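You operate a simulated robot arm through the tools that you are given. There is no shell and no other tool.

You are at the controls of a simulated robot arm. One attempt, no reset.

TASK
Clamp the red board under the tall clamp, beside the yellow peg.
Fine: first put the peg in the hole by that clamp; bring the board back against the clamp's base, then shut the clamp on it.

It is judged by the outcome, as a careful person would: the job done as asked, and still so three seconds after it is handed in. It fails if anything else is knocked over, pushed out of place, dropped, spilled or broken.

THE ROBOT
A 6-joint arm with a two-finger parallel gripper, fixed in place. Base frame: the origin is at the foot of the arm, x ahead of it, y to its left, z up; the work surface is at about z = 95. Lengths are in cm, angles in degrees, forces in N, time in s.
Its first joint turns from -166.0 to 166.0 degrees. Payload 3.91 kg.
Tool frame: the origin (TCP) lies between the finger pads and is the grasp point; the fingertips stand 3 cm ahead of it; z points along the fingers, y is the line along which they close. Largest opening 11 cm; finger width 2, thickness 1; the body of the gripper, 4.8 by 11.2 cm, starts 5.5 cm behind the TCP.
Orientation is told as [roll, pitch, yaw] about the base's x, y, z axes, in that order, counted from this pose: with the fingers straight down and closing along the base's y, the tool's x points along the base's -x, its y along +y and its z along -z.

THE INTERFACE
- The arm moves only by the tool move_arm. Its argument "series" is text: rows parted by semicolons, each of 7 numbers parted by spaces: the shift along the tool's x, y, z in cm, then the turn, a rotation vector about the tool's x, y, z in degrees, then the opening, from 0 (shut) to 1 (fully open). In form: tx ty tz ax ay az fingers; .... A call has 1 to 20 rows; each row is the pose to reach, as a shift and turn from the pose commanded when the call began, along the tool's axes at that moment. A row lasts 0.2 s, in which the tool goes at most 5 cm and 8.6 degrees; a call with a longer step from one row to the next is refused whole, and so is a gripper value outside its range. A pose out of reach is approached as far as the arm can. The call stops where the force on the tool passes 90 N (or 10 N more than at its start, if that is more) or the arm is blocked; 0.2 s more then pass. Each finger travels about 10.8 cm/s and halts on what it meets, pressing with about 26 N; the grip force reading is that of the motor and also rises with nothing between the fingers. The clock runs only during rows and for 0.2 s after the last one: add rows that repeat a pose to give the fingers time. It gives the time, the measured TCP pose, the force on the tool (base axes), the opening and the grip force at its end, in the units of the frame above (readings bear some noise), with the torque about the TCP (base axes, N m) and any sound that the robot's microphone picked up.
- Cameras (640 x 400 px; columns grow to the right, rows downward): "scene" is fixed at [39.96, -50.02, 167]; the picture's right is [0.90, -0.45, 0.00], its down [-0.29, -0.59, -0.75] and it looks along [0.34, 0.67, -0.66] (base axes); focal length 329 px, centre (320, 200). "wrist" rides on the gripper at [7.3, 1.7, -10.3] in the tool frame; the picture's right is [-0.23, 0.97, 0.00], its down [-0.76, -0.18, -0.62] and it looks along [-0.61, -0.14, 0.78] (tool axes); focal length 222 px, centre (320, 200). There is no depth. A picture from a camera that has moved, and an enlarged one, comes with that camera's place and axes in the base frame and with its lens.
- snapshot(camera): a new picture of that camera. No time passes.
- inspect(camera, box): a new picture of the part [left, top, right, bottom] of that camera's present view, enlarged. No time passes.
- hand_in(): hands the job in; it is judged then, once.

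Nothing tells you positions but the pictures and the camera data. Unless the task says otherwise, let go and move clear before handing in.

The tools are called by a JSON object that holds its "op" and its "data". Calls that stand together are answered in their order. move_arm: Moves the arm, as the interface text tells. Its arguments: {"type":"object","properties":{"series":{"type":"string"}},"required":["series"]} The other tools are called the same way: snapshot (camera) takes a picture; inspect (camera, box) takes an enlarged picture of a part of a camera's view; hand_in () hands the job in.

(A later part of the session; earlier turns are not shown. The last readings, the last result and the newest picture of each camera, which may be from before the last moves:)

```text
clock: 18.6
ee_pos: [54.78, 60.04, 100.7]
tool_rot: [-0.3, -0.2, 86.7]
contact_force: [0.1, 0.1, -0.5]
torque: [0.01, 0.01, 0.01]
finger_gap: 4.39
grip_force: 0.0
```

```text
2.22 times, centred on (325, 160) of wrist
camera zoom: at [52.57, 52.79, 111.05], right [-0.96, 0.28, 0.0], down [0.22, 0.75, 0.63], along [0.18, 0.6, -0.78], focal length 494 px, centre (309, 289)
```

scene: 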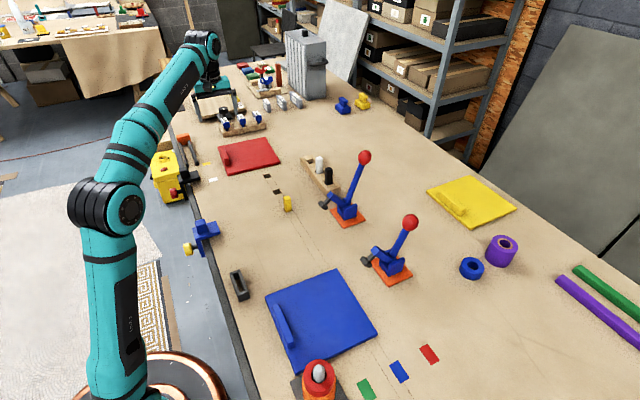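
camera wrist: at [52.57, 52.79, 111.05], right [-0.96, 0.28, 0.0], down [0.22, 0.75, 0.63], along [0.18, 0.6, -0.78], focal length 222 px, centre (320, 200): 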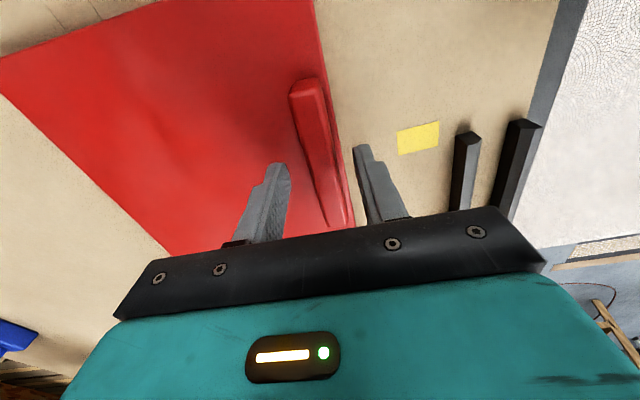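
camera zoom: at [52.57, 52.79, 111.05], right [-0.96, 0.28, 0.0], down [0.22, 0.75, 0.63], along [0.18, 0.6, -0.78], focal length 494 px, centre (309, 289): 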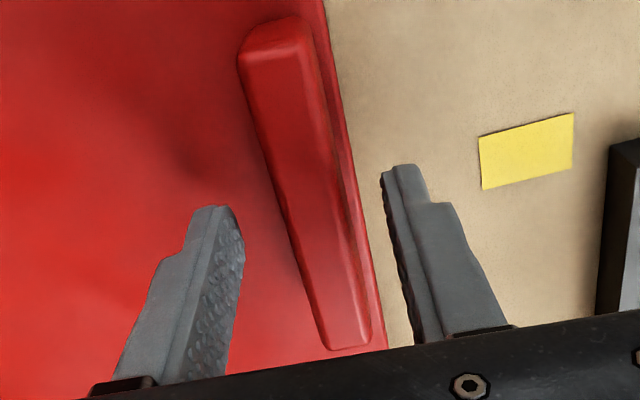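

The batten centre is 0.15 cm to the -x side. I'll shift by that, go down 1.2 cm and close on it.

{"op": "move_arm", "data": {"series": "0 0.15 0.6 0 0 0 0.4; 0 0.15 1.2 0 0 0 0.4; 0 0.15 1.2 0 0 0 0.3; 0 0.15 1.2 0 0 0 0.22; 0 0.15 1.2 0 0 0 0.17; 0 0.15 1.2 0 0 0 0.1; 0 0.15 1.2 0 0 0 0; 0 0.15 1.2 0 0 0 0"}}

{"op": "inspect", "data": {"camera": "wrist", "box": [230, 70, 420, 250]}}

{"op": "inspect", "data": {"camera": "scene", "box": [190, 110, 290, 185]}}

```text
clock: 20.4
ee_pos: [54.47, 60.06, 99.44]
tool_rot: [-0.2, -0.2, 86.6]
contact_force: [-1.2, 0.3, 0.4]
torque: [0.14, 0.33, 0.13]
finger_gap: 1.8
grip_force: 25.8
```

```text
2.22 times, centred on (325, 160) of wrist
camera zoom: at [52.39, 52.83, 109.82], right [-0.96, 0.28, 0.0], down [0.22, 0.75, 0.63], along [0.18, 0.6, -0.78], focal length 494 px, centre (309, 289)
```

zoom: 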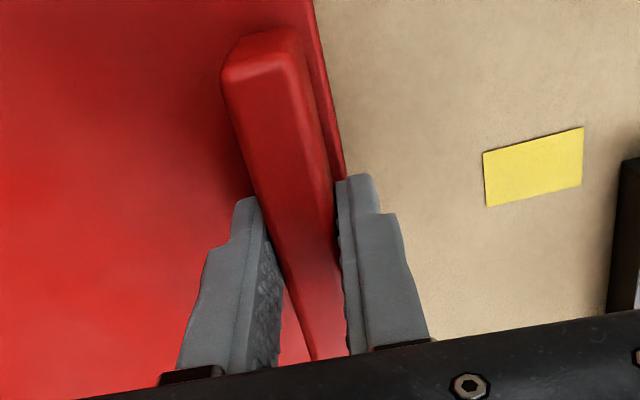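

```text
5.33 times, centred on (240, 148) of scene
camera zoom: at [39.96, -50.02, 167.0], right [0.9, -0.45, 0.0], down [-0.29, -0.59, -0.75], along [0.34, 0.67, -0.66], focal length 1756 px, centre (747, 480)
```

zoom: 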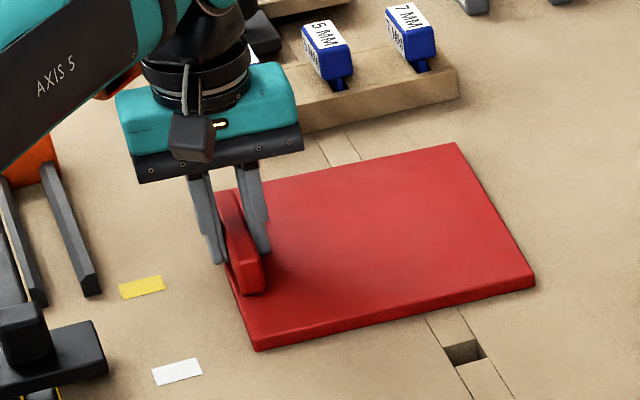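

The batten is gripped (1.8 cm). I'll lift 1.5 cm slowly and watch how the board behaves.

{"op": "move_arm", "data": {"series": "0 0 -0.3 0 0 0 0; 0 0 -0.6 0 0 0 0; 0 0 -1 0 0 0 0; 0 0 -1.5 0 0 0 0; 0 0 -1.5 0 0 0 0"}}

{"op": "inspect", "data": {"camera": "scene", "box": [190, 110, 290, 185]}}

{"op": "snapshot", "data": {"camera": "wrist"}}

```text
clock: 21.6
ee_pos: [54.35, 59.94, 100.94]
tool_rot: [-0.3, -0.2, 86.6]
contact_force: [-0.1, 0.7, -2.9]
torque: [-0.03, 0.22, 0.0]
finger_gap: 1.79
grip_force: 26.3
```

```text
5.33 times, centred on (240, 148) of scene
camera zoom: at [39.96, -50.02, 167.0], right [0.9, -0.45, 0.0], down [-0.29, -0.59, -0.75], along [0.34, 0.67, -0.66], focal length 1756 px, centre (747, 480)
```

zoom: 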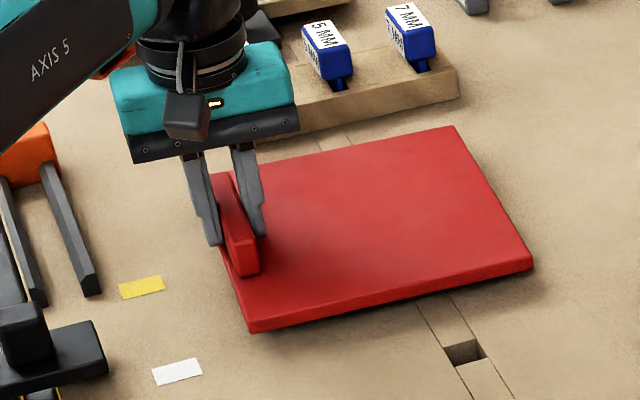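

```text
taken
camera wrist: at [52.36, 52.76, 111.39], right [-0.96, 0.28, 0.0], down [0.22, 0.75, 0.63], along [0.18, 0.6, -0.78], focal length 222 px, centre (320, 200)
```

wrist: 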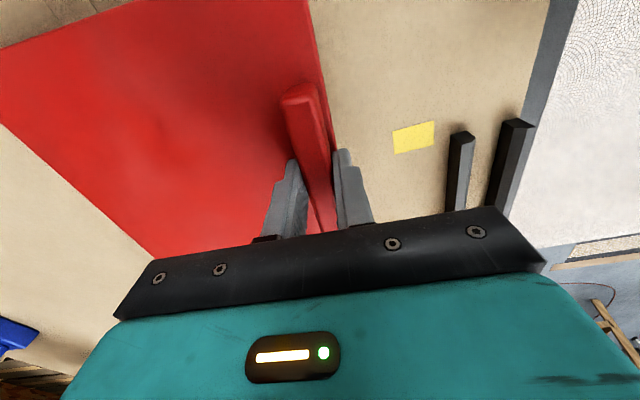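

The board lifts level, weighing about 0.3 kg, and the grip holds. I'll raise it well above the peg, move toward -x to stay clear of the clamp foot, and square it up on the way.

{"op": "move_arm", "data": {"series": "0 0 -2 0 0 0 0; 0 0 -4 0 0 0 0; 0 0 -6 0 0 0 0; 0 0 -8 0 0 0 0; 1.2 0.12 -8 0 0 -0.3 0; 3.5 0.35 -8 0 0 -0.6 0; 6.3 0.62 -8 0 0 -0.9 0; 9.2 0.9 -8 0 0 -1.3 0; 12.1 1.2 -8 0 0 -1.7 0; 15 1.47 -8 0 0 -2.1 0; 17.9 1.75 -8 0 0 -2.5 0; 20.8 2.03 -8 0 0 -2.9 0; 23.5 2.29 -8 0 0 -3.2 0; 25.18 2.43 -8 0 0 -3.3 0; 25.18 2.43 -8 0 0 -3.3 0"}}

{"op": "snapshot", "data": {"camera": "scene"}}

{"op": "snapshot", "data": {"camera": "wrist"}}

```text
clock: 24.8
ee_pos: [50.51, 34.92, 108.73]
tool_rot: [-0.1, -0.2, 89.9]
contact_force: [0.3, -0.7, -3.4]
torque: [0.0, 0.23, 0.04]
finger_gap: 1.77
grip_force: 26.0
```

```text
taken
```

scene: 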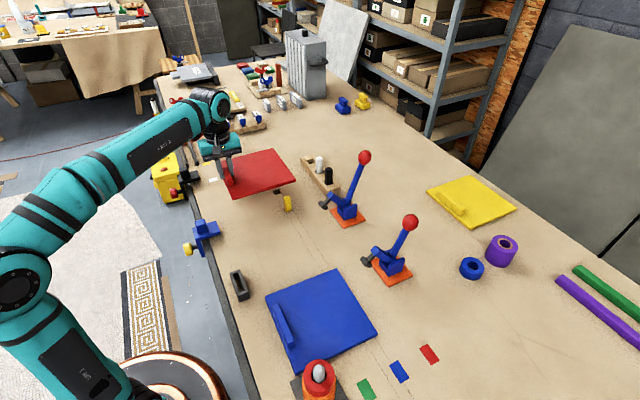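

```text
taken
camera wrist: at [48.82, 27.68, 119.09], right [-0.97, 0.23, 0.0], down [0.18, 0.76, 0.63], along [0.14, 0.61, -0.78], focal length 222 px, centre (320, 200)
```

wrist: 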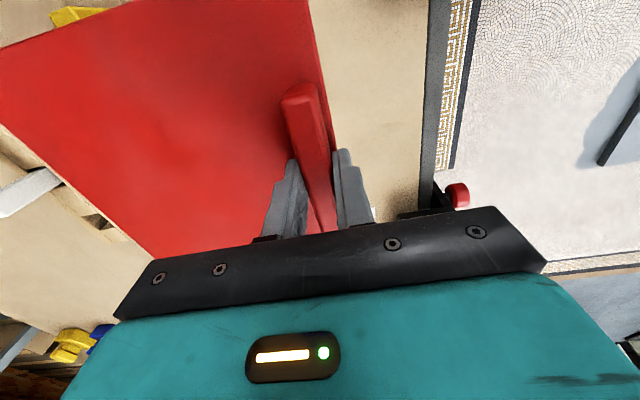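

The board is level and about 4 cm above the peg top. I'll carry on toward -y, another 1.3 cm toward -x so it stays clear of the clamp foot.

{"op": "move_arm", "data": {"series": "1.2 0.3 0 0 0 0 0; 3.5 0.8 0 0 0 0 0; 6.2 1.3 0 0 0 0 0; 9 1.3 0 0 0 0 0; 11.8 1.3 0 0 0 0 0; 14.6 1.3 0 0 0 0 0; 17.4 1.3 0 0 0 0 0; 20 1.3 0 0 0 0 0; 21.5 1.3 0 0 0 0 0; 22 1.3 0 0 0 0 0; 22 1.3 0 0 0 0 0"}}

{"op": "snapshot", "data": {"camera": "scene"}}

{"op": "snapshot", "data": {"camera": "wrist"}}

```text
clock: 27.2
ee_pos: [49.15, 13.11, 108.57]
tool_rot: [-0.2, -0.2, 90.1]
contact_force: [-0.2, 0.0, -3.8]
torque: [0.0, 0.26, 0.02]
finger_gap: 1.79
grip_force: 25.7
```

```text
taken
```

scene: 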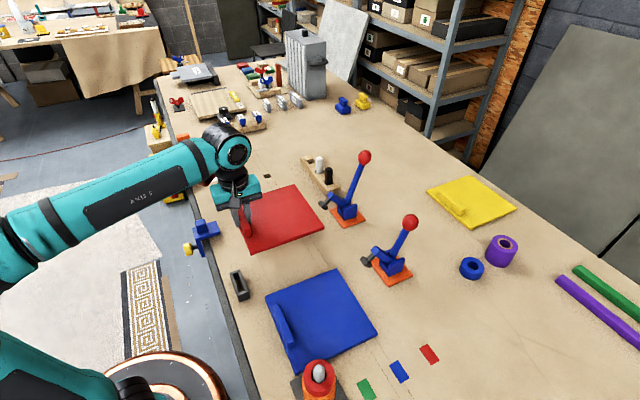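

```text
taken
camera wrist: at [47.43, 5.76, 119.1], right [-0.97, 0.23, 0.0], down [0.18, 0.76, 0.63], along [0.14, 0.61, -0.78], focal length 222 px, centre (320, 200)
```

wrist: 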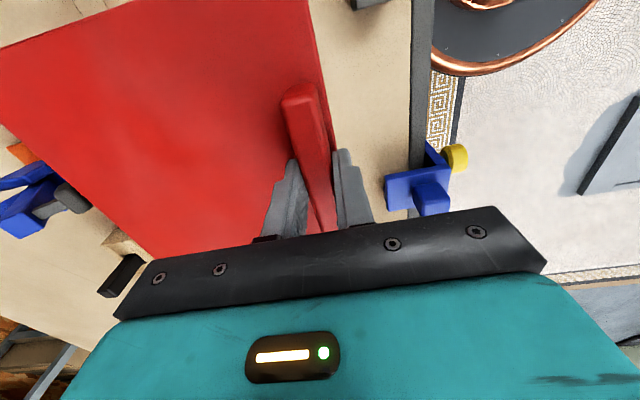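

The board is over the landing area. I'll move 1 cm further from the peg for a safe descent and lower it to just above the table.

{"op": "move_arm", "data": {"series": "0.5 0 1 0 0 0 0; 1 0 2.5 0 0 0 0; 1 0 4.5 0 0 0 0; 1 0 6.3 0 0 0 0; 1 0 7.6 0 0 0 0; 1 0 8.2 0 0 0 0; 1 0 8.2 0 0 0 0"}}

{"op": "inspect", "data": {"camera": "scene", "box": [220, 160, 380, 270]}}

{"op": "snapshot", "data": {"camera": "wrist"}}

```text
clock: 28.8
ee_pos: [49.13, 12.18, 100.52]
tool_rot: [-0.2, -0.1, 90.0]
contact_force: [0.3, 0.1, -2.6]
torque: [0.0, 0.28, -0.01]
finger_gap: 1.78
grip_force: 25.8
```

```text
3.64 times, centred on (300, 215) of scene
camera zoom: at [39.96, -50.02, 167.0], right [0.9, -0.45, 0.0], down [-0.29, -0.59, -0.75], along [0.34, 0.67, -0.66], focal length 1197 px, centre (393, 146)
```

zoom: 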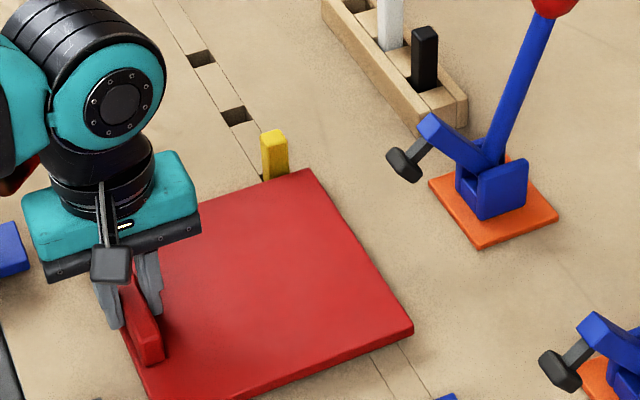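

```text
taken
camera wrist: at [47.48, 4.8, 110.9], right [-0.97, 0.23, 0.0], down [0.18, 0.76, 0.63], along [0.14, 0.61, -0.78], focal length 222 px, centre (320, 200)
```

wrist: 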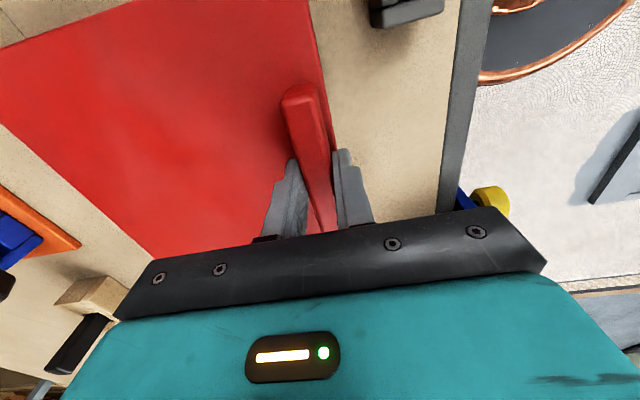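

The board is about 1 cm above the table, clear of the peg and the blue board. I'll set it down.

{"op": "move_arm", "data": {"series": "0 0 0.4 0 0 0 0; 0 0 0.7 0 0 0 0; 0 0 0.95 0 0 0 0; 0 0 1.0 0 0 0 0; 0 0 1.0 0 0 0 0"}}

{"op": "inspect", "data": {"camera": "scene", "box": [230, 180, 390, 290]}}

{"op": "inspect", "data": {"camera": "scene", "box": [270, 180, 330, 230]}}

```text
clock: 30.0
ee_pos: [49.15, 11.98, 99.56]
tool_rot: [-0.2, -0.2, 90.0]
contact_force: [0.0, -0.5, -3.7]
torque: [0.0, 0.23, -0.01]
finger_gap: 1.77
grip_force: 26.0
```

```text
3.64 times, centred on (310, 235) of scene
camera zoom: at [39.96, -50.02, 167.0], right [0.9, -0.45, 0.0], down [-0.29, -0.59, -0.75], along [0.34, 0.67, -0.66], focal length 1197 px, centre (356, 73)
```

zoom: 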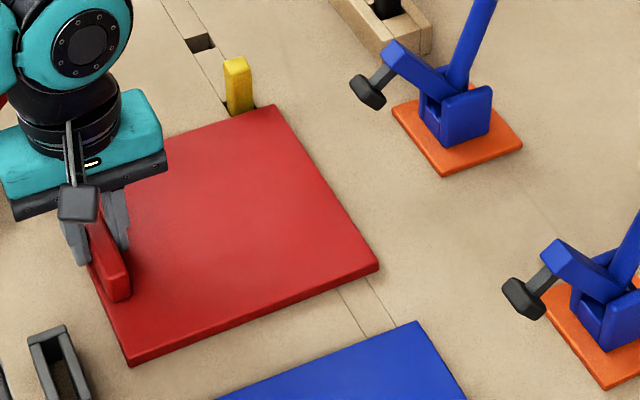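

```text
8.00 times, centred on (300, 205) of scene
camera zoom: at [39.96, -50.02, 167.0], right [0.9, -0.45, 0.0], down [-0.29, -0.59, -0.75], along [0.34, 0.67, -0.66], focal length 2634 px, centre (480, 160)
```

zoom: 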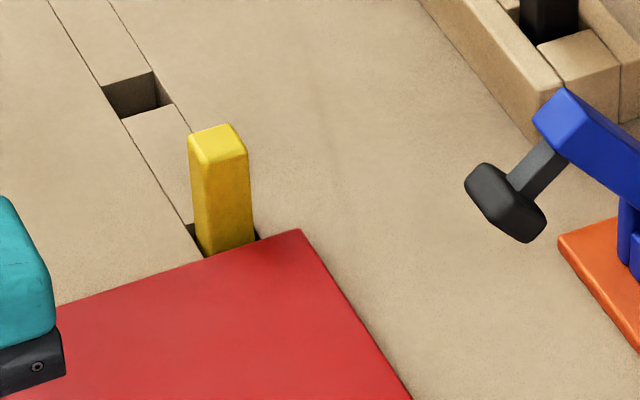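

The board is square to the table, with its +x edge at about 67.8, its y range about 2–21.8, and 1.3 cm of room to the peg. I'll move it 7.5 cm toward the clamp base and 0.6 cm toward the peg.

{"op": "move_arm", "data": {"series": "-0.1 -1 0 0 0 0 0; -0.2 -2.5 0 0 0 0 0; -0.4 -4 0 0 0 0 0; -0.6 -5.5 0 0 0 0 0; -0.6 -6.8 0 0 0 0 0; -0.6 -7.5 0 0 0 0 0; -0.6 -7.5 0 0 0 0 0"}}

{"op": "inspect", "data": {"camera": "scene", "box": [240, 180, 390, 280]}}

{"op": "inspect", "data": {"camera": "scene", "box": [320, 195, 375, 235]}}

{"op": "inspect", "data": {"camera": "scene", "box": [275, 185, 325, 220]}}

{"op": "snapshot", "data": {"camera": "wrist"}}

```text
clock: 31.6
ee_pos: [56.9, 12.76, 99.53]
tool_rot: [-0.3, -0.1, 90.0]
contact_force: [-0.6, 0.5, -4.0]
torque: [0.0, 0.26, 0.01]
finger_gap: 1.78
grip_force: 25.8
```

```text
4.00 times, centred on (315, 230) of scene
camera zoom: at [39.96, -50.02, 167.0], right [0.9, -0.45, 0.0], down [-0.29, -0.59, -0.75], along [0.34, 0.67, -0.66], focal length 1317 px, centre (340, 80)
```

zoom: 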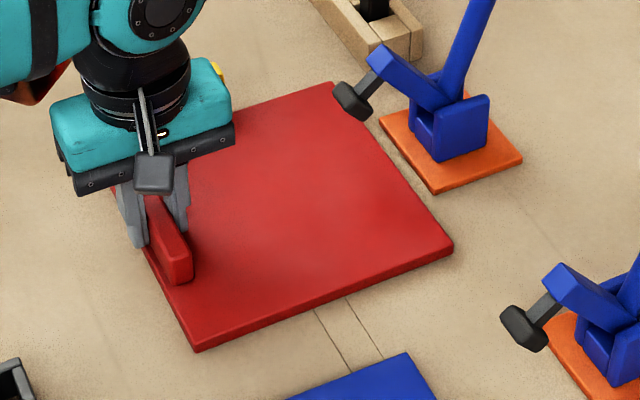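

```text
10.00 times, centred on (348, 215) of scene
camera zoom: at [39.96, -50.02, 167.0], right [0.9, -0.45, 0.0], down [-0.29, -0.59, -0.75], along [0.34, 0.67, -0.66], focal length 3292 px, centre (45, 50)
```

zoom: 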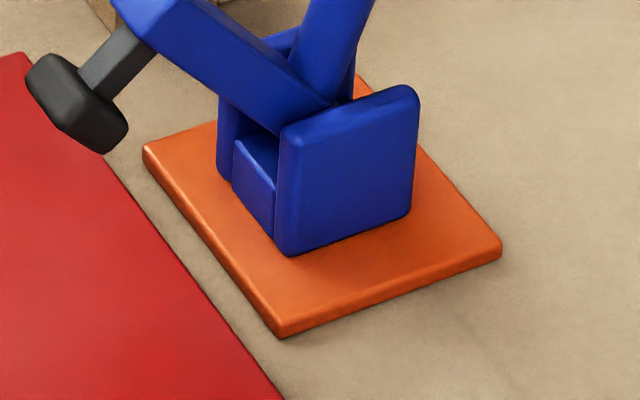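

```text
11.43 times, centred on (300, 202) of scene
camera zoom: at [39.96, -50.02, 167.0], right [0.9, -0.45, 0.0], down [-0.29, -0.59, -0.75], along [0.34, 0.67, -0.66], focal length 3762 px, centre (549, 171)
```

zoom: 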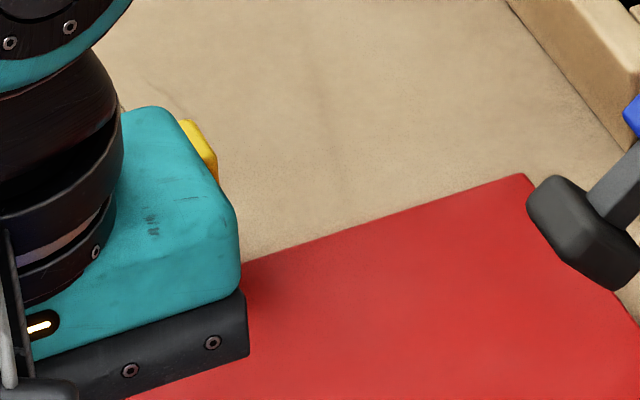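

```text
taken
camera wrist: at [55.09, 5.5, 109.88], right [-0.97, 0.23, 0.0], down [0.18, 0.76, 0.63], along [0.14, 0.61, -0.78], focal length 222 px, centre (320, 200)
```

wrist: 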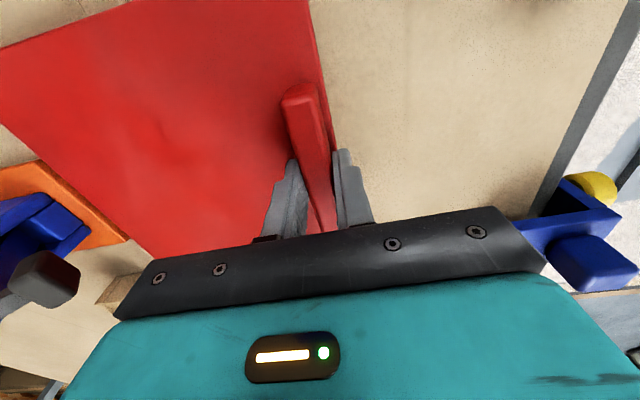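

The gap to the clamp base is about 1.5 cm. I'll creep forward 1.2 cm and look again.

{"op": "move_arm", "data": {"series": "-0.1 -0.4 0.03 0 0 0 0; -0.15 -0.8 0.05 0 0 0 0; -0.15 -1.1 0.05 0 0 0 0; -0.15 -1.1 0.05 0 0 0 0"}}

{"op": "inspect", "data": {"camera": "scene", "box": [320, 195, 375, 235]}}

```text
clock: 32.6
ee_pos: [57.86, 12.62, 99.57]
tool_rot: [-0.3, -0.1, 90.0]
contact_force: [-0.1, -0.4, -3.4]
torque: [-0.01, 0.3, -0.01]
finger_gap: 1.77
grip_force: 26.6
```

```text
10.00 times, centred on (348, 215) of scene
camera zoom: at [39.96, -50.02, 167.0], right [0.9, -0.45, 0.0], down [-0.29, -0.59, -0.75], along [0.34, 0.67, -0.66], focal length 3292 px, centre (45, 50)
```

zoom: 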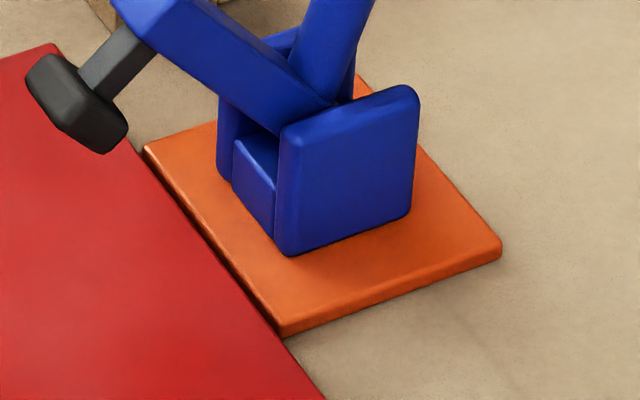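

The board is within a few millimetres of the base plate. I'll creep in small steps and watch the force.

{"op": "move_arm", "data": {"series": "0 -0.1 0 0 0 0 0; 0 -0.2 0 0 0 0 0; 0 -0.2 0 0 0 0 0"}}

{"op": "inspect", "data": {"camera": "scene", "box": [320, 195, 375, 235]}}

```text
clock: 33.4
ee_pos: [57.97, 12.8, 99.61]
tool_rot: [-0.3, -0.2, 89.9]
contact_force: [0.8, -0.5, -3.8]
torque: [-0.03, 0.25, 0.01]
finger_gap: 1.77
grip_force: 26.1
```

```text
10.00 times, centred on (348, 215) of scene
camera zoom: at [39.96, -50.02, 167.0], right [0.9, -0.45, 0.0], down [-0.29, -0.59, -0.75], along [0.34, 0.67, -0.66], focal length 3292 px, centre (45, 50)
```

zoom: 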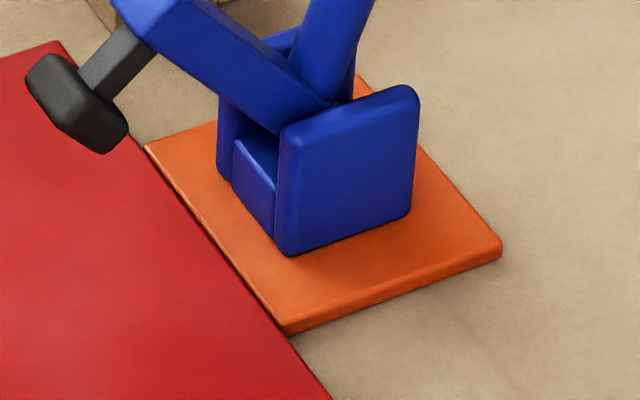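

There is still no contact force. I'll lower the board fully onto the table, then creep further.

{"op": "move_arm", "data": {"series": "0 0 0.06 0 0 0 0; 0 0 0.12 0 0 0 0; 0 0 0.12 0 0 0 0"}}

{"op": "move_arm", "data": {"series": "0 -0.1 0 0 0 0 0; 0 -0.15 0 0 0 0 0; 0 -0.15 0 0 0 0 0"}}

{"op": "inspect", "data": {"camera": "scene", "box": [320, 195, 375, 235]}}

```text
clock: 34.2
ee_pos: [58.0, 12.71, 99.48]
tool_rot: [-0.2, -0.1, 90.1]
contact_force: [0.6, 0.2, -3.9]
torque: [0.02, 0.27, -0.01]
finger_gap: 1.8
grip_force: 26.2
```

```text
clock: 35.0
ee_pos: [58.31, 12.77, 99.51]
tool_rot: [-0.3, -0.2, 90.1]
contact_force: [-2.5, 0.1, 3.2]
torque: [-0.04, 0.4, -0.01]
finger_gap: 1.8
grip_force: 26.7
```

```text
10.00 times, centred on (348, 215) of scene
camera zoom: at [39.96, -50.02, 167.0], right [0.9, -0.45, 0.0], down [-0.29, -0.59, -0.75], along [0.34, 0.67, -0.66], focal length 3292 px, centre (45, 50)
```

zoom: 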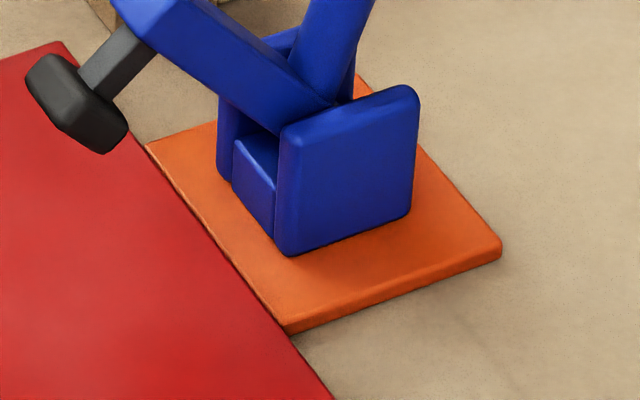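

The sideways force is small and may only be friction. I'll push in small steps to feel for the base plate.

{"op": "move_arm", "data": {"series": "0 -0.05 -0.05 0 0 0 0; 0 -0.1 -0.05 0 0 0 0; 0 -0.1 -0.05 0 0 0 0"}}

{"op": "inspect", "data": {"camera": "scene", "box": [320, 195, 375, 235]}}

```text
clock: 35.8
ee_pos: [58.19, 12.89, 99.37]
tool_rot: [-0.2, -0.2, 90.0]
contact_force: [-0.7, -1.4, 0.0]
torque: [0.1, 0.28, 0.04]
finger_gap: 1.78
grip_force: 26.1
```

```text
10.00 times, centred on (348, 215) of scene
camera zoom: at [39.96, -50.02, 167.0], right [0.9, -0.45, 0.0], down [-0.29, -0.59, -0.75], along [0.34, 0.67, -0.66], focal length 3292 px, centre (45, 50)
```

zoom: 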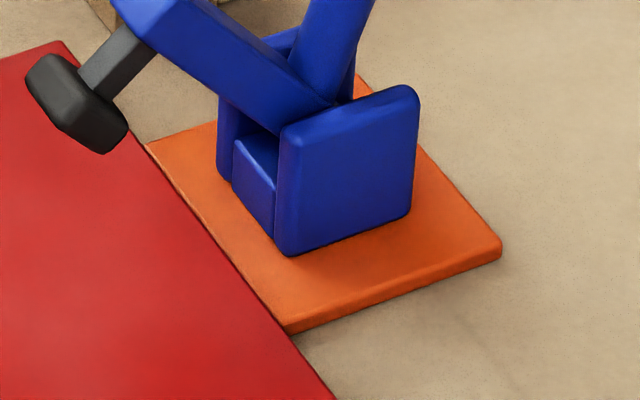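

{"op": "move_arm", "data": {"series": "0 -0.06 0 0 0 0 0; 0 -0.12 0 0 0 0 0; 0 -0.12 0 0 0 0 0"}}

{"op": "inspect", "data": {"camera": "scene", "box": [320, 195, 375, 235]}}

```text
clock: 36.6
ee_pos: [58.39, 12.8, 99.46]
tool_rot: [-0.1, -0.2, 89.9]
contact_force: [-8.7, 1.6, -5.2]
torque: [0.11, 0.72, 0.06]
finger_gap: 1.78
grip_force: 25.7
```

```text
10.00 times, centred on (348, 215) of scene
camera zoom: at [39.96, -50.02, 167.0], right [0.9, -0.45, 0.0], down [-0.29, -0.59, -0.75], along [0.34, 0.67, -0.66], focal length 3292 px, centre (45, 50)
```

zoom: 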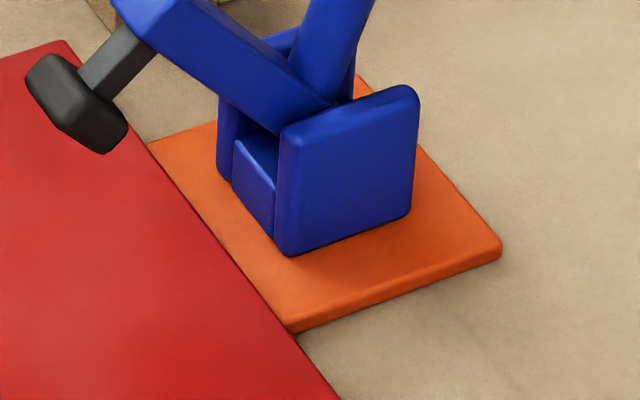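

Contact: 8.7 N against the base, and the clamp hasn't moved. I'll ease the pressure, settle the board on the table, let go and rise to inspect.

{"op": "move_arm", "data": {"series": "0 0.04 0.05 0 0 0 0; 0 0.04 0.08 0 0 0 0; 0 0.04 0.08 0 0 0 0.2; 0 0.04 0.08 0 0 0 0.25; 0 0.04 0.08 0 0 0 0.32; 0 0.04 0.08 0 0 0 0.4; 0 0.04 -0.5 0 0 0 0.4; 0 0.04 -2 0 0 0 0.4; 0 0.04 -5 0 0 0 0.4; 0 0.04 -9 0 0 0 0.5; 0 0.04 -12 0 0 0 0.6; 0 0.04 -12 0 0 0 0.6"}}

{"op": "snapshot", "data": {"camera": "wrist"}}

{"op": "inspect", "data": {"camera": "scene", "box": [240, 170, 390, 280]}}

{"op": "inspect", "data": {"camera": "scene", "box": [275, 180, 335, 225]}}

```text
clock: 39.2
ee_pos: [58.3, 12.53, 111.34]
tool_rot: [-0.2, -0.1, 89.9]
contact_force: [-0.4, -1.3, 0.1]
torque: [0.0, 0.02, 0.0]
finger_gap: 6.6
grip_force: 0.1
```

```text
taken
camera wrist: at [56.6, 5.25, 121.67], right [-0.97, 0.23, 0.0], down [0.18, 0.76, 0.63], along [0.14, 0.61, -0.78], focal length 222 px, centre (320, 200)
```

wrist: 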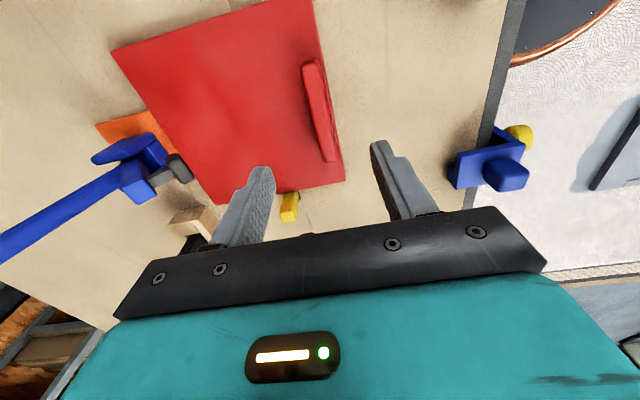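

```text
3.64 times, centred on (315, 225) of scene
camera zoom: at [39.96, -50.02, 167.0], right [0.9, -0.45, 0.0], down [-0.29, -0.59, -0.75], along [0.34, 0.67, -0.66], focal length 1197 px, centre (338, 109)
```

zoom: 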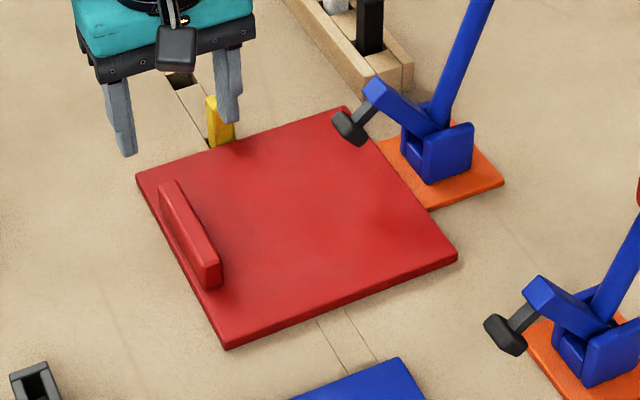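

```text
8.89 times, centred on (305, 202) of scene
camera zoom: at [39.96, -50.02, 167.0], right [0.9, -0.45, 0.0], down [-0.29, -0.59, -0.75], along [0.34, 0.67, -0.66], focal length 2926 px, centre (453, 178)
```

zoom: 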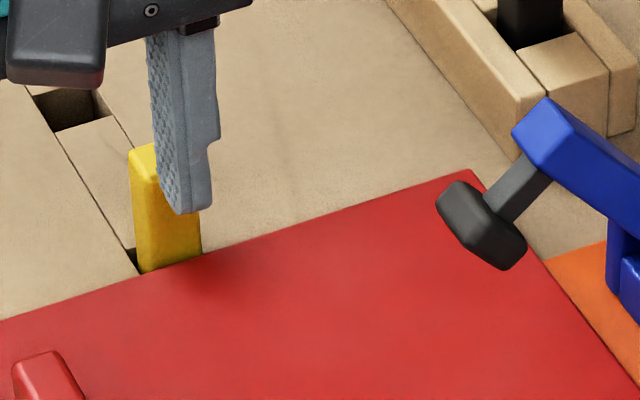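

The board is down flat against the base with the peg right behind its +y edge. I'll check the peg gap from the wrist camera, and then the clamp.

{"op": "inspect", "data": {"camera": "wrist", "box": [250, 160, 350, 235]}}

{"op": "inspect", "data": {"camera": "wrist", "box": [80, 90, 260, 230]}}

```text
5.33 times, centred on (300, 198) of wrist
camera zoom: at [56.6, 5.25, 121.67], right [-0.97, 0.23, 0.0], down [0.18, 0.76, 0.63], along [0.14, 0.61, -0.78], focal length 1185 px, centre (427, 213)
```

zoom: 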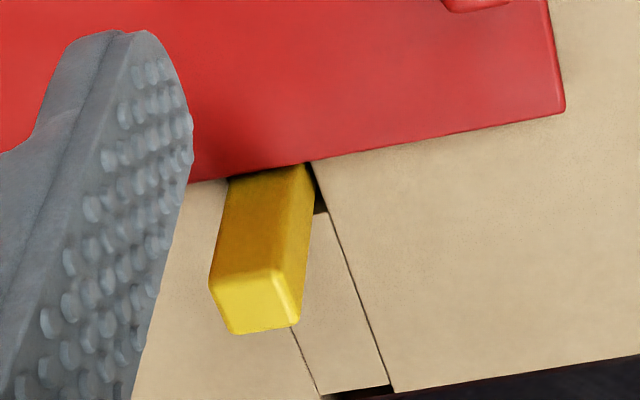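

```text
2.86 times, centred on (170, 160) of wrist
camera zoom: at [56.6, 5.25, 121.67], right [-0.97, 0.23, 0.0], down [0.18, 0.76, 0.63], along [0.14, 0.61, -0.78], focal length 635 px, centre (749, 314)
```

zoom: 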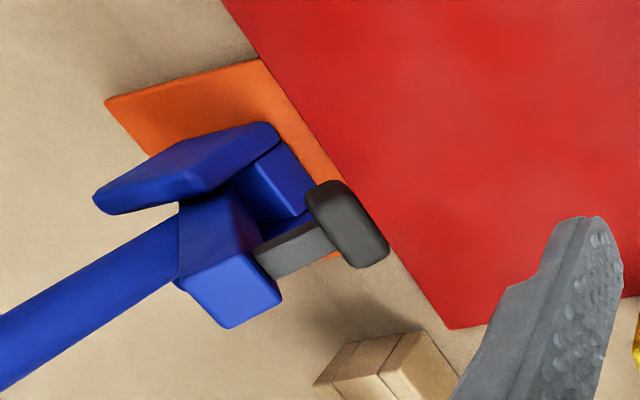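

The board's +y edge is at y≈22.7 and the peg face at about 23.3, so the board is snug beside the peg. Next is the clamp: I'll rise, turn the gripper back to close along y, and go above the red knob near (84.8, 12.1, 116).

{"op": "move_arm", "data": {"series": "0 0 -4 0 0 0 0.7; 0 0 -8 0 0 0 0.8; 0 0 -12 0 0 0 1; 0 0 -15.5 0 0 0 1; 0 -2.4 -15.5 0 0 8.2 1; 0.1 -4.8 -15.5 0 0 16.4 1; 0.1 -7.2 -15.5 0 0 24.6 1; 0.2 -9.6 -15.5 0 0 32.8 1; 0.2 -12 -15.5 0 0 41 1; 0.2 -14.4 -15.5 0 0 49.2 1; 0.3 -16.8 -15.5 0 0 57.4 1; 0.3 -19.2 -15.5 0 0 65.6 1; 0.4 -21.6 -15.5 0 0 73.8 1; 0.4 -24 -15.5 0 0 82 1; 0.4 -26.3 -15.5 0 0 90 1; 0.4 -26.3 -15.5 0 0 90 1"}}

{"op": "snapshot", "data": {"camera": "wrist"}}

{"op": "snapshot", "data": {"camera": "scene"}}

```text
clock: 42.6
ee_pos: [82.29, 11.94, 122.96]
tool_rot: [0.1, -0.5, -0.1]
contact_force: [-0.5, 0.4, 1.0]
torque: [0.0, -0.03, 0.01]
finger_gap: 11.02
grip_force: 0.0
out of reach, approached as far as the arm can: row 11, 12, 13, 14, 15, 16
```

```text
taken
camera wrist: at [74.88, 13.53, 133.3], right [0.23, 0.97, 0.01], down [0.76, -0.18, 0.63], along [0.61, -0.14, -0.78], focal length 222 px, centre (320, 200)
```

wrist: 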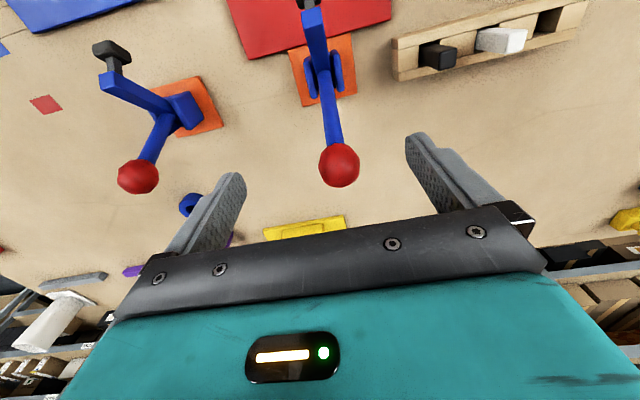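

```text
taken
```

scene: 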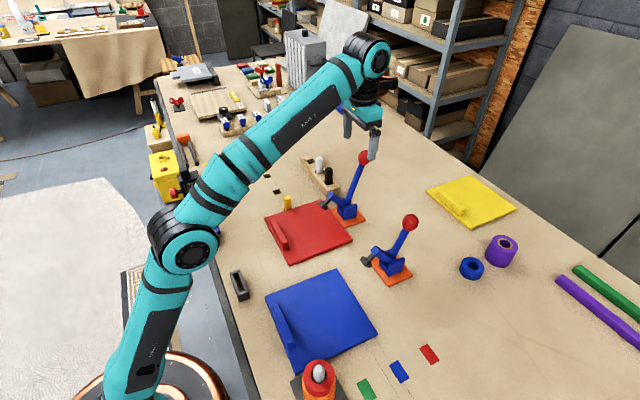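

That height is at the edge of the arm's reach, so I'll have to come to the knob from the front and lower. First I'll study how the clamp is built.

{"op": "inspect", "data": {"camera": "wrist", "box": [270, 0, 400, 200]}}

{"op": "inspect", "data": {"camera": "wrist", "box": [80, 20, 240, 220]}}

{"op": "inspect", "data": {"camera": "scene", "box": [315, 100, 405, 235]}}

```text
2.00 times, centred on (335, 100) of wrist
camera zoom: at [74.88, 13.53, 133.3], right [0.23, 0.97, 0.01], down [0.76, -0.18, 0.63], along [0.61, -0.14, -0.78], focal length 444 px, centre (290, 400)
```

zoom: 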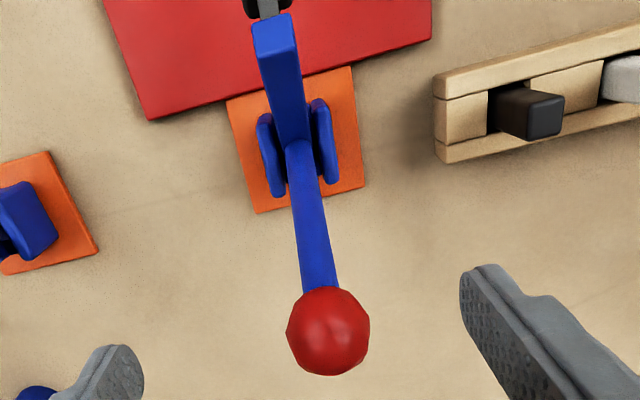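

```text
2.00 times, centred on (160, 120) of wrist
camera zoom: at [74.88, 13.53, 133.3], right [0.23, 0.97, 0.01], down [0.76, -0.18, 0.63], along [0.61, -0.14, -0.78], focal length 444 px, centre (640, 360)
```

zoom: 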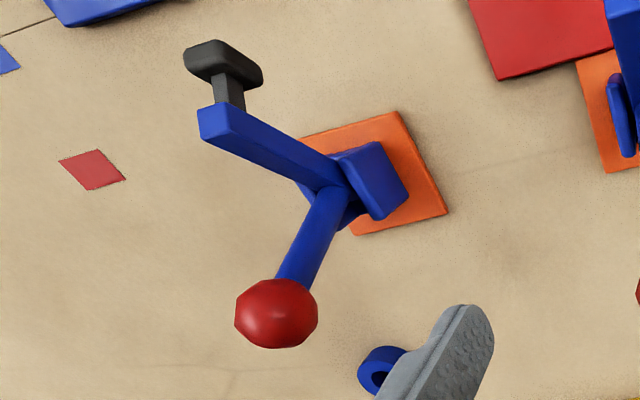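

```text
2.96 times, centred on (360, 168) of scene
camera zoom: at [39.96, -50.02, 167.0], right [0.9, -0.45, 0.0], down [-0.29, -0.59, -0.75], along [0.34, 0.67, -0.66], focal length 975 px, centre (202, 296)
```

zoom: 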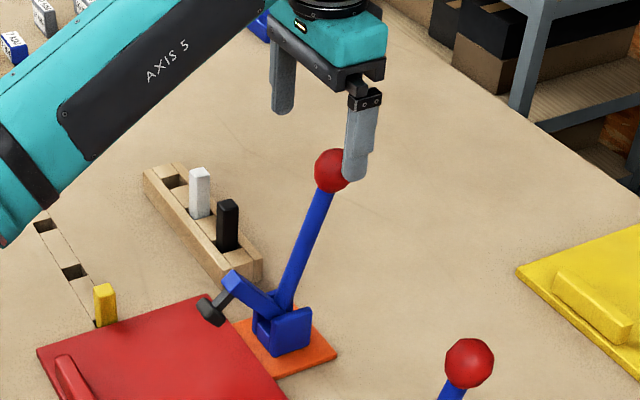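

The clamp's arm and handle form one rigid V hinged between two side plates, so pulling the knob toward -x should bring the foot down. I'll back off and come to the knob's height in front of it.

{"op": "move_arm", "data": {"series": "1.9 0.1 2.3 0 0 0 1; 3.8 0.3 4.6 0 0 0 1; 5.6 0.5 7 0 0 0 1; 5.6 0.5 7 0 0 0 1"}}

{"op": "snapshot", "data": {"camera": "wrist"}}

```text
clock: 43.6
ee_pos: [76.64, 12.38, 115.9]
tool_rot: [0.2, -0.1, 0.0]
contact_force: [0.1, -0.3, 0.7]
torque: [0.03, -0.02, 0.0]
finger_gap: 10.99
grip_force: 0.1
```

```text
taken
camera wrist: at [69.42, 14.0, 126.31], right [0.23, 0.97, 0.0], down [0.76, -0.18, 0.63], along [0.61, -0.14, -0.78], focal length 222 px, centre (320, 200)
```

wrist: 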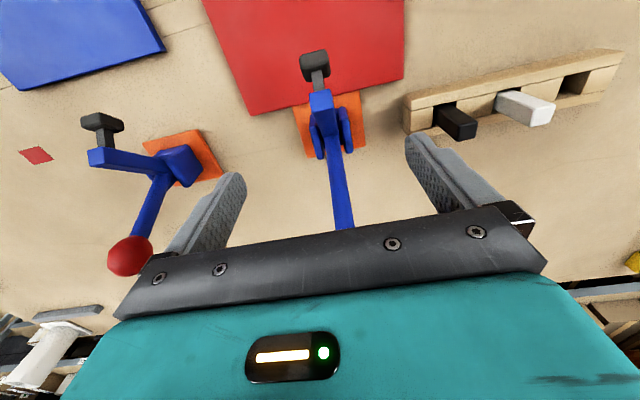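

The reference frame is as I expected, and the gripper is now level with the knob with the handle between the fingers. I'll move forward around the knob.

{"op": "move_arm", "data": {"series": "-2 0.1 0 0 0 0 1; -4.5 0.15 -0.1 0 0 0 1; -7 0.2 -0.2 0 0 0 1; -8.2 0.2 -0.3 0 0 0 1; -8.2 0.2 -0.3 0 0 0 1"}}

{"op": "snapshot", "data": {"camera": "wrist"}}

{"op": "inspect", "data": {"camera": "scene", "box": [325, 110, 405, 190]}}

```text
clock: 44.8
ee_pos: [84.84, 12.36, 116.25]
tool_rot: [0.2, -0.2, 0.0]
contact_force: [0.3, -0.2, -0.5]
torque: [0.0, -0.02, 0.03]
finger_gap: 11.0
grip_force: 0.0
```

```text
taken
camera wrist: at [77.56, 14.02, 126.5], right [0.23, 0.97, 0.0], down [0.76, -0.18, 0.63], along [0.61, -0.14, -0.78], focal length 222 px, centre (320, 200)
```

wrist: 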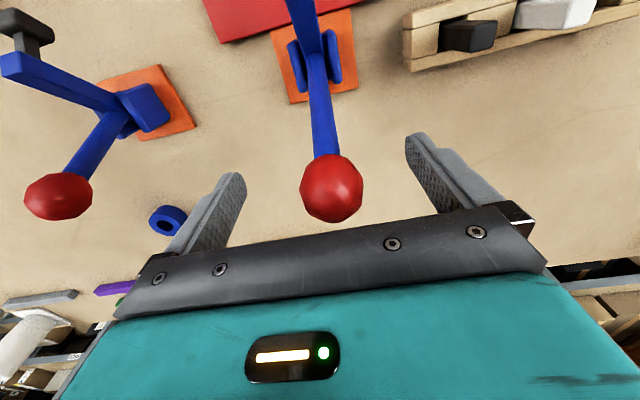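

```text
5.00 times, centred on (365, 150) of scene
camera zoom: at [39.96, -50.02, 167.0], right [0.9, -0.45, 0.0], down [-0.29, -0.59, -0.75], along [0.34, 0.67, -0.66], focal length 1646 px, centre (95, 450)
```

zoom: 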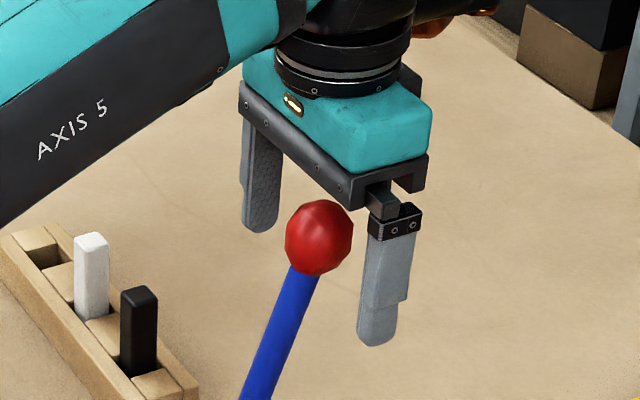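

The knob centre is about 0.6 cm further toward +y and 0.3 cm further +x than the TCP. I'll centre on it and close gently.

{"op": "move_arm", "data": {"series": "-0.2 0.3 0.1 0 0 0 0.9; -0.3 0.6 0.2 0 0 0 0.7; -0.3 0.6 0.2 0 0 0 0.5; -0.3 0.6 0.2 0 0 0 0.42; -0.3 0.6 0.2 0 0 0 0.42"}}

{"op": "inspect", "data": {"camera": "wrist", "box": [230, 100, 430, 250]}}

{"op": "inspect", "data": {"camera": "scene", "box": [325, 110, 405, 190]}}

```text
clock: 46.0
ee_pos: [85.06, 13.21, 115.74]
tool_rot: [0.3, -0.1, 0.1]
contact_force: [0.6, 0.1, 0.7]
torque: [0.0, 0.05, -0.02]
finger_gap: 4.6
grip_force: 0.1
```

```text
2.67 times, centred on (330, 175) of wrist
camera zoom: at [77.81, 14.8, 126.19], right [0.23, 0.97, 0.0], down [0.76, -0.18, 0.63], along [0.61, -0.14, -0.78], focal length 592 px, centre (293, 267)
```

zoom: 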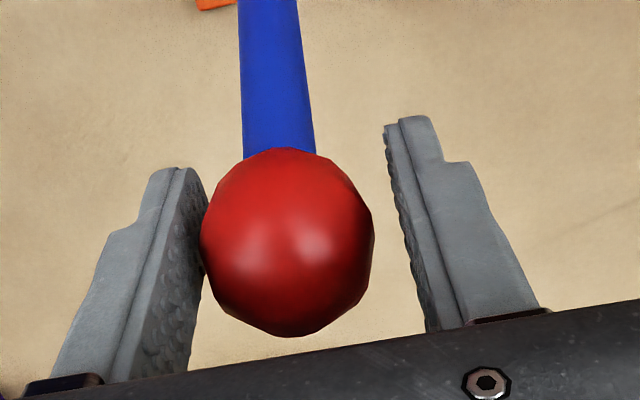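

```text
5.00 times, centred on (365, 150) of scene
camera zoom: at [39.96, -50.02, 167.0], right [0.9, -0.45, 0.0], down [-0.29, -0.59, -0.75], along [0.34, 0.67, -0.66], focal length 1646 px, centre (95, 450)
```

zoom: 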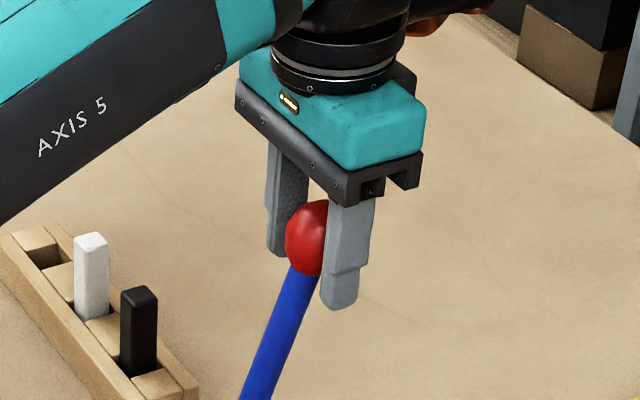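

The knob sits slightly toward the -y finger. I'll shift 0.2 cm and close on it.

{"op": "move_arm", "data": {"series": "0 -0.2 0 0 0 0 0.42; 0 -0.2 0 0 0 0 0.38; 0 -0.2 0 0 0 0 0.34; 0 -0.2 0 0 0 0 0.3; 0 -0.2 0 0 0 0 0.2; 0 -0.2 0 0 0 0 0.1; 0 -0.2 0 0 0 0 0.1"}}

{"op": "inspect", "data": {"camera": "wrist", "box": [230, 100, 430, 250]}}

```text
clock: 47.6
ee_pos: [85.19, 12.84, 115.8]
tool_rot: [0.1, -0.2, 0.0]
contact_force: [1.7, 4.0, 1.0]
torque: [0.0, -0.08, 0.01]
finger_gap: 3.85
grip_force: 44.9
```

```text
2.67 times, centred on (330, 175) of wrist
camera zoom: at [77.86, 14.62, 126.21], right [0.23, 0.97, 0.0], down [0.76, -0.18, 0.63], along [0.61, -0.14, -0.78], focal length 592 px, centre (293, 267)
```

zoom: 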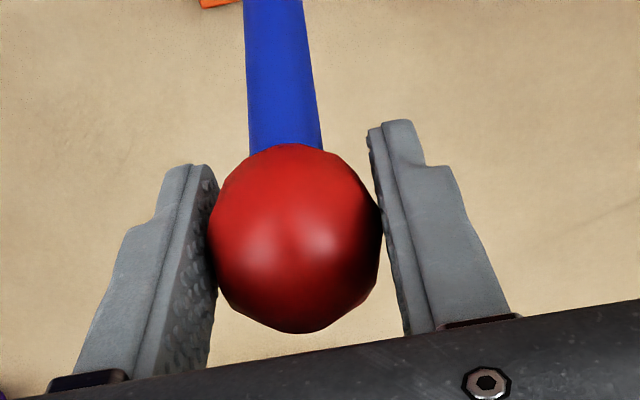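

I have the knob between the pads. The estimated pivot is (80.15, z 99.9) with radius 16.8 cm. I'll test a small pull toward -x along the arc and see how the clamp responds.

{"op": "move_arm", "data": {"series": "0.42 0 -0.125 0 0 0 0.1; 0.84 0 -0.24 0 0 0 0.1; 1.27 0 -0.34 0 0 0 0.1; 1.7 0 -0.435 0 0 0 0.1; 1.7 0 -0.435 0 0 0 0.1"}}

{"op": "inspect", "data": {"camera": "scene", "box": [310, 110, 405, 235]}}

```text
clock: 48.8
ee_pos: [83.38, 13.02, 116.28]
tool_rot: [0.1, -0.2, 0.0]
contact_force: [7.7, 3.1, -1.8]
torque: [0.01, -1.05, -0.01]
finger_gap: 3.85
grip_force: 44.8
```

```text
3.20 times, centred on (358, 172) of scene
camera zoom: at [39.96, -50.02, 167.0], right [0.9, -0.45, 0.0], down [-0.29, -0.59, -0.75], along [0.34, 0.67, -0.66], focal length 1053 px, centre (200, 288)
```

zoom: 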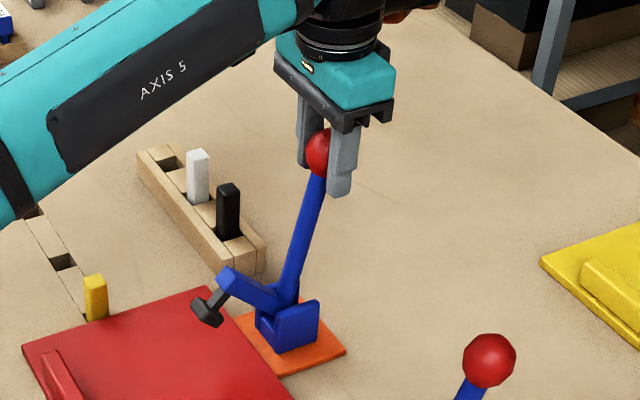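

The handle moves and the foot starts going down, so pulling toward -x closes it. The torque reading shows the pads resist the knob turning, so I'll tilt the gripper along with the handle. First a precise look at the foot.

{"op": "inspect", "data": {"camera": "scene", "box": [310, 145, 380, 235]}}

{"op": "snapshot", "data": {"camera": "wrist"}}

```text
4.44 times, centred on (345, 190) of scene
camera zoom: at [39.96, -50.02, 167.0], right [0.9, -0.45, 0.0], down [-0.29, -0.59, -0.75], along [0.34, 0.67, -0.66], focal length 1463 px, centre (209, 244)
```

zoom: 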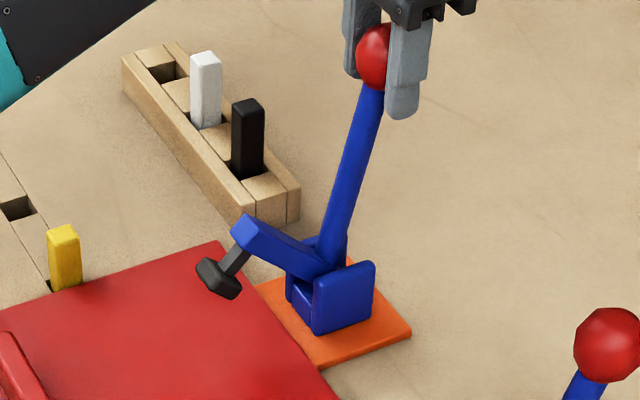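

```text
taken
camera wrist: at [76.14, 14.62, 126.62], right [0.23, 0.97, 0.0], down [0.76, -0.18, 0.63], along [0.61, -0.14, -0.78], focal length 222 px, centre (320, 200)
```

wrist: 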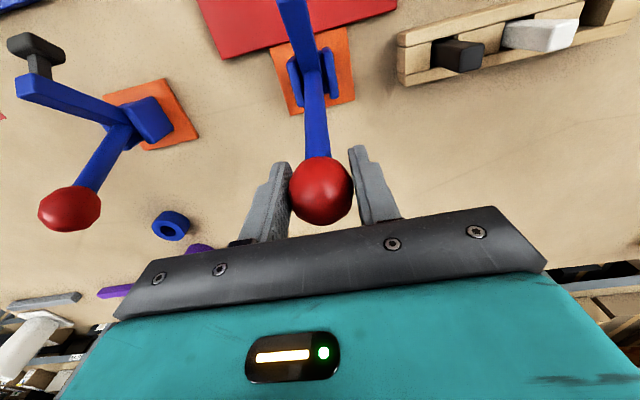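

The clamp is responding correctly. I'll continue along the arc to 30° of rotation, tilting the gripper with the handle.

{"op": "move_arm", "data": {"series": "0.864 0 -0.15 0 -6 0 0.1; 1.735 0 -0.255 0 -11 0 0.1; 2.611 0 -0.314 0 -15 0 0.1; 3.488 0 -0.327 0 -18 0 0.1; 4.365 0 -0.294 0 -21 0 0.1; 5.239 0 -0.215 0 -24 0 0.1; 6.107 0 -0.091 0 -27 0 0.1; 6.968 0 0.079 0 -30 0 0.1; 6.968 0 0.079 0 -30 0 0.1"}}

{"op": "inspect", "data": {"camera": "scene", "box": [300, 130, 390, 240]}}

{"op": "snapshot", "data": {"camera": "wrist"}}

```text
clock: 50.8
ee_pos: [76.18, 13.0, 116.22]
tool_rot: [0.2, -30.3, -0.1]
contact_force: [-3.4, -1.0, 1.4]
torque: [0.18, 0.03, -0.06]
finger_gap: 3.8
grip_force: 44.9
```

```text
3.64 times, centred on (345, 185) of scene
camera zoom: at [39.96, -50.02, 167.0], right [0.9, -0.45, 0.0], down [-0.29, -0.59, -0.75], along [0.34, 0.67, -0.66], focal length 1197 px, centre (229, 254)
```

zoom: 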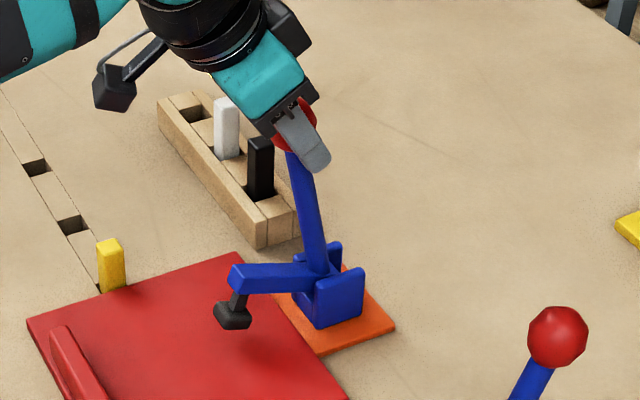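

```text
taken
camera wrist: at [64.84, 14.63, 121.52], right [0.2, 0.97, 0.12], down [0.34, -0.18, 0.92], along [0.92, -0.14, -0.37], focal length 222 px, centre (320, 200)
```

wrist: 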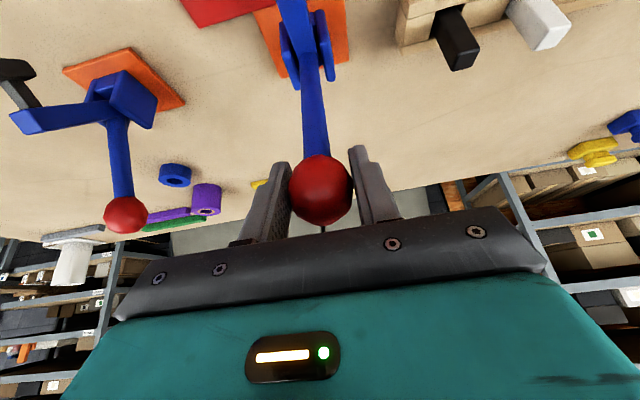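

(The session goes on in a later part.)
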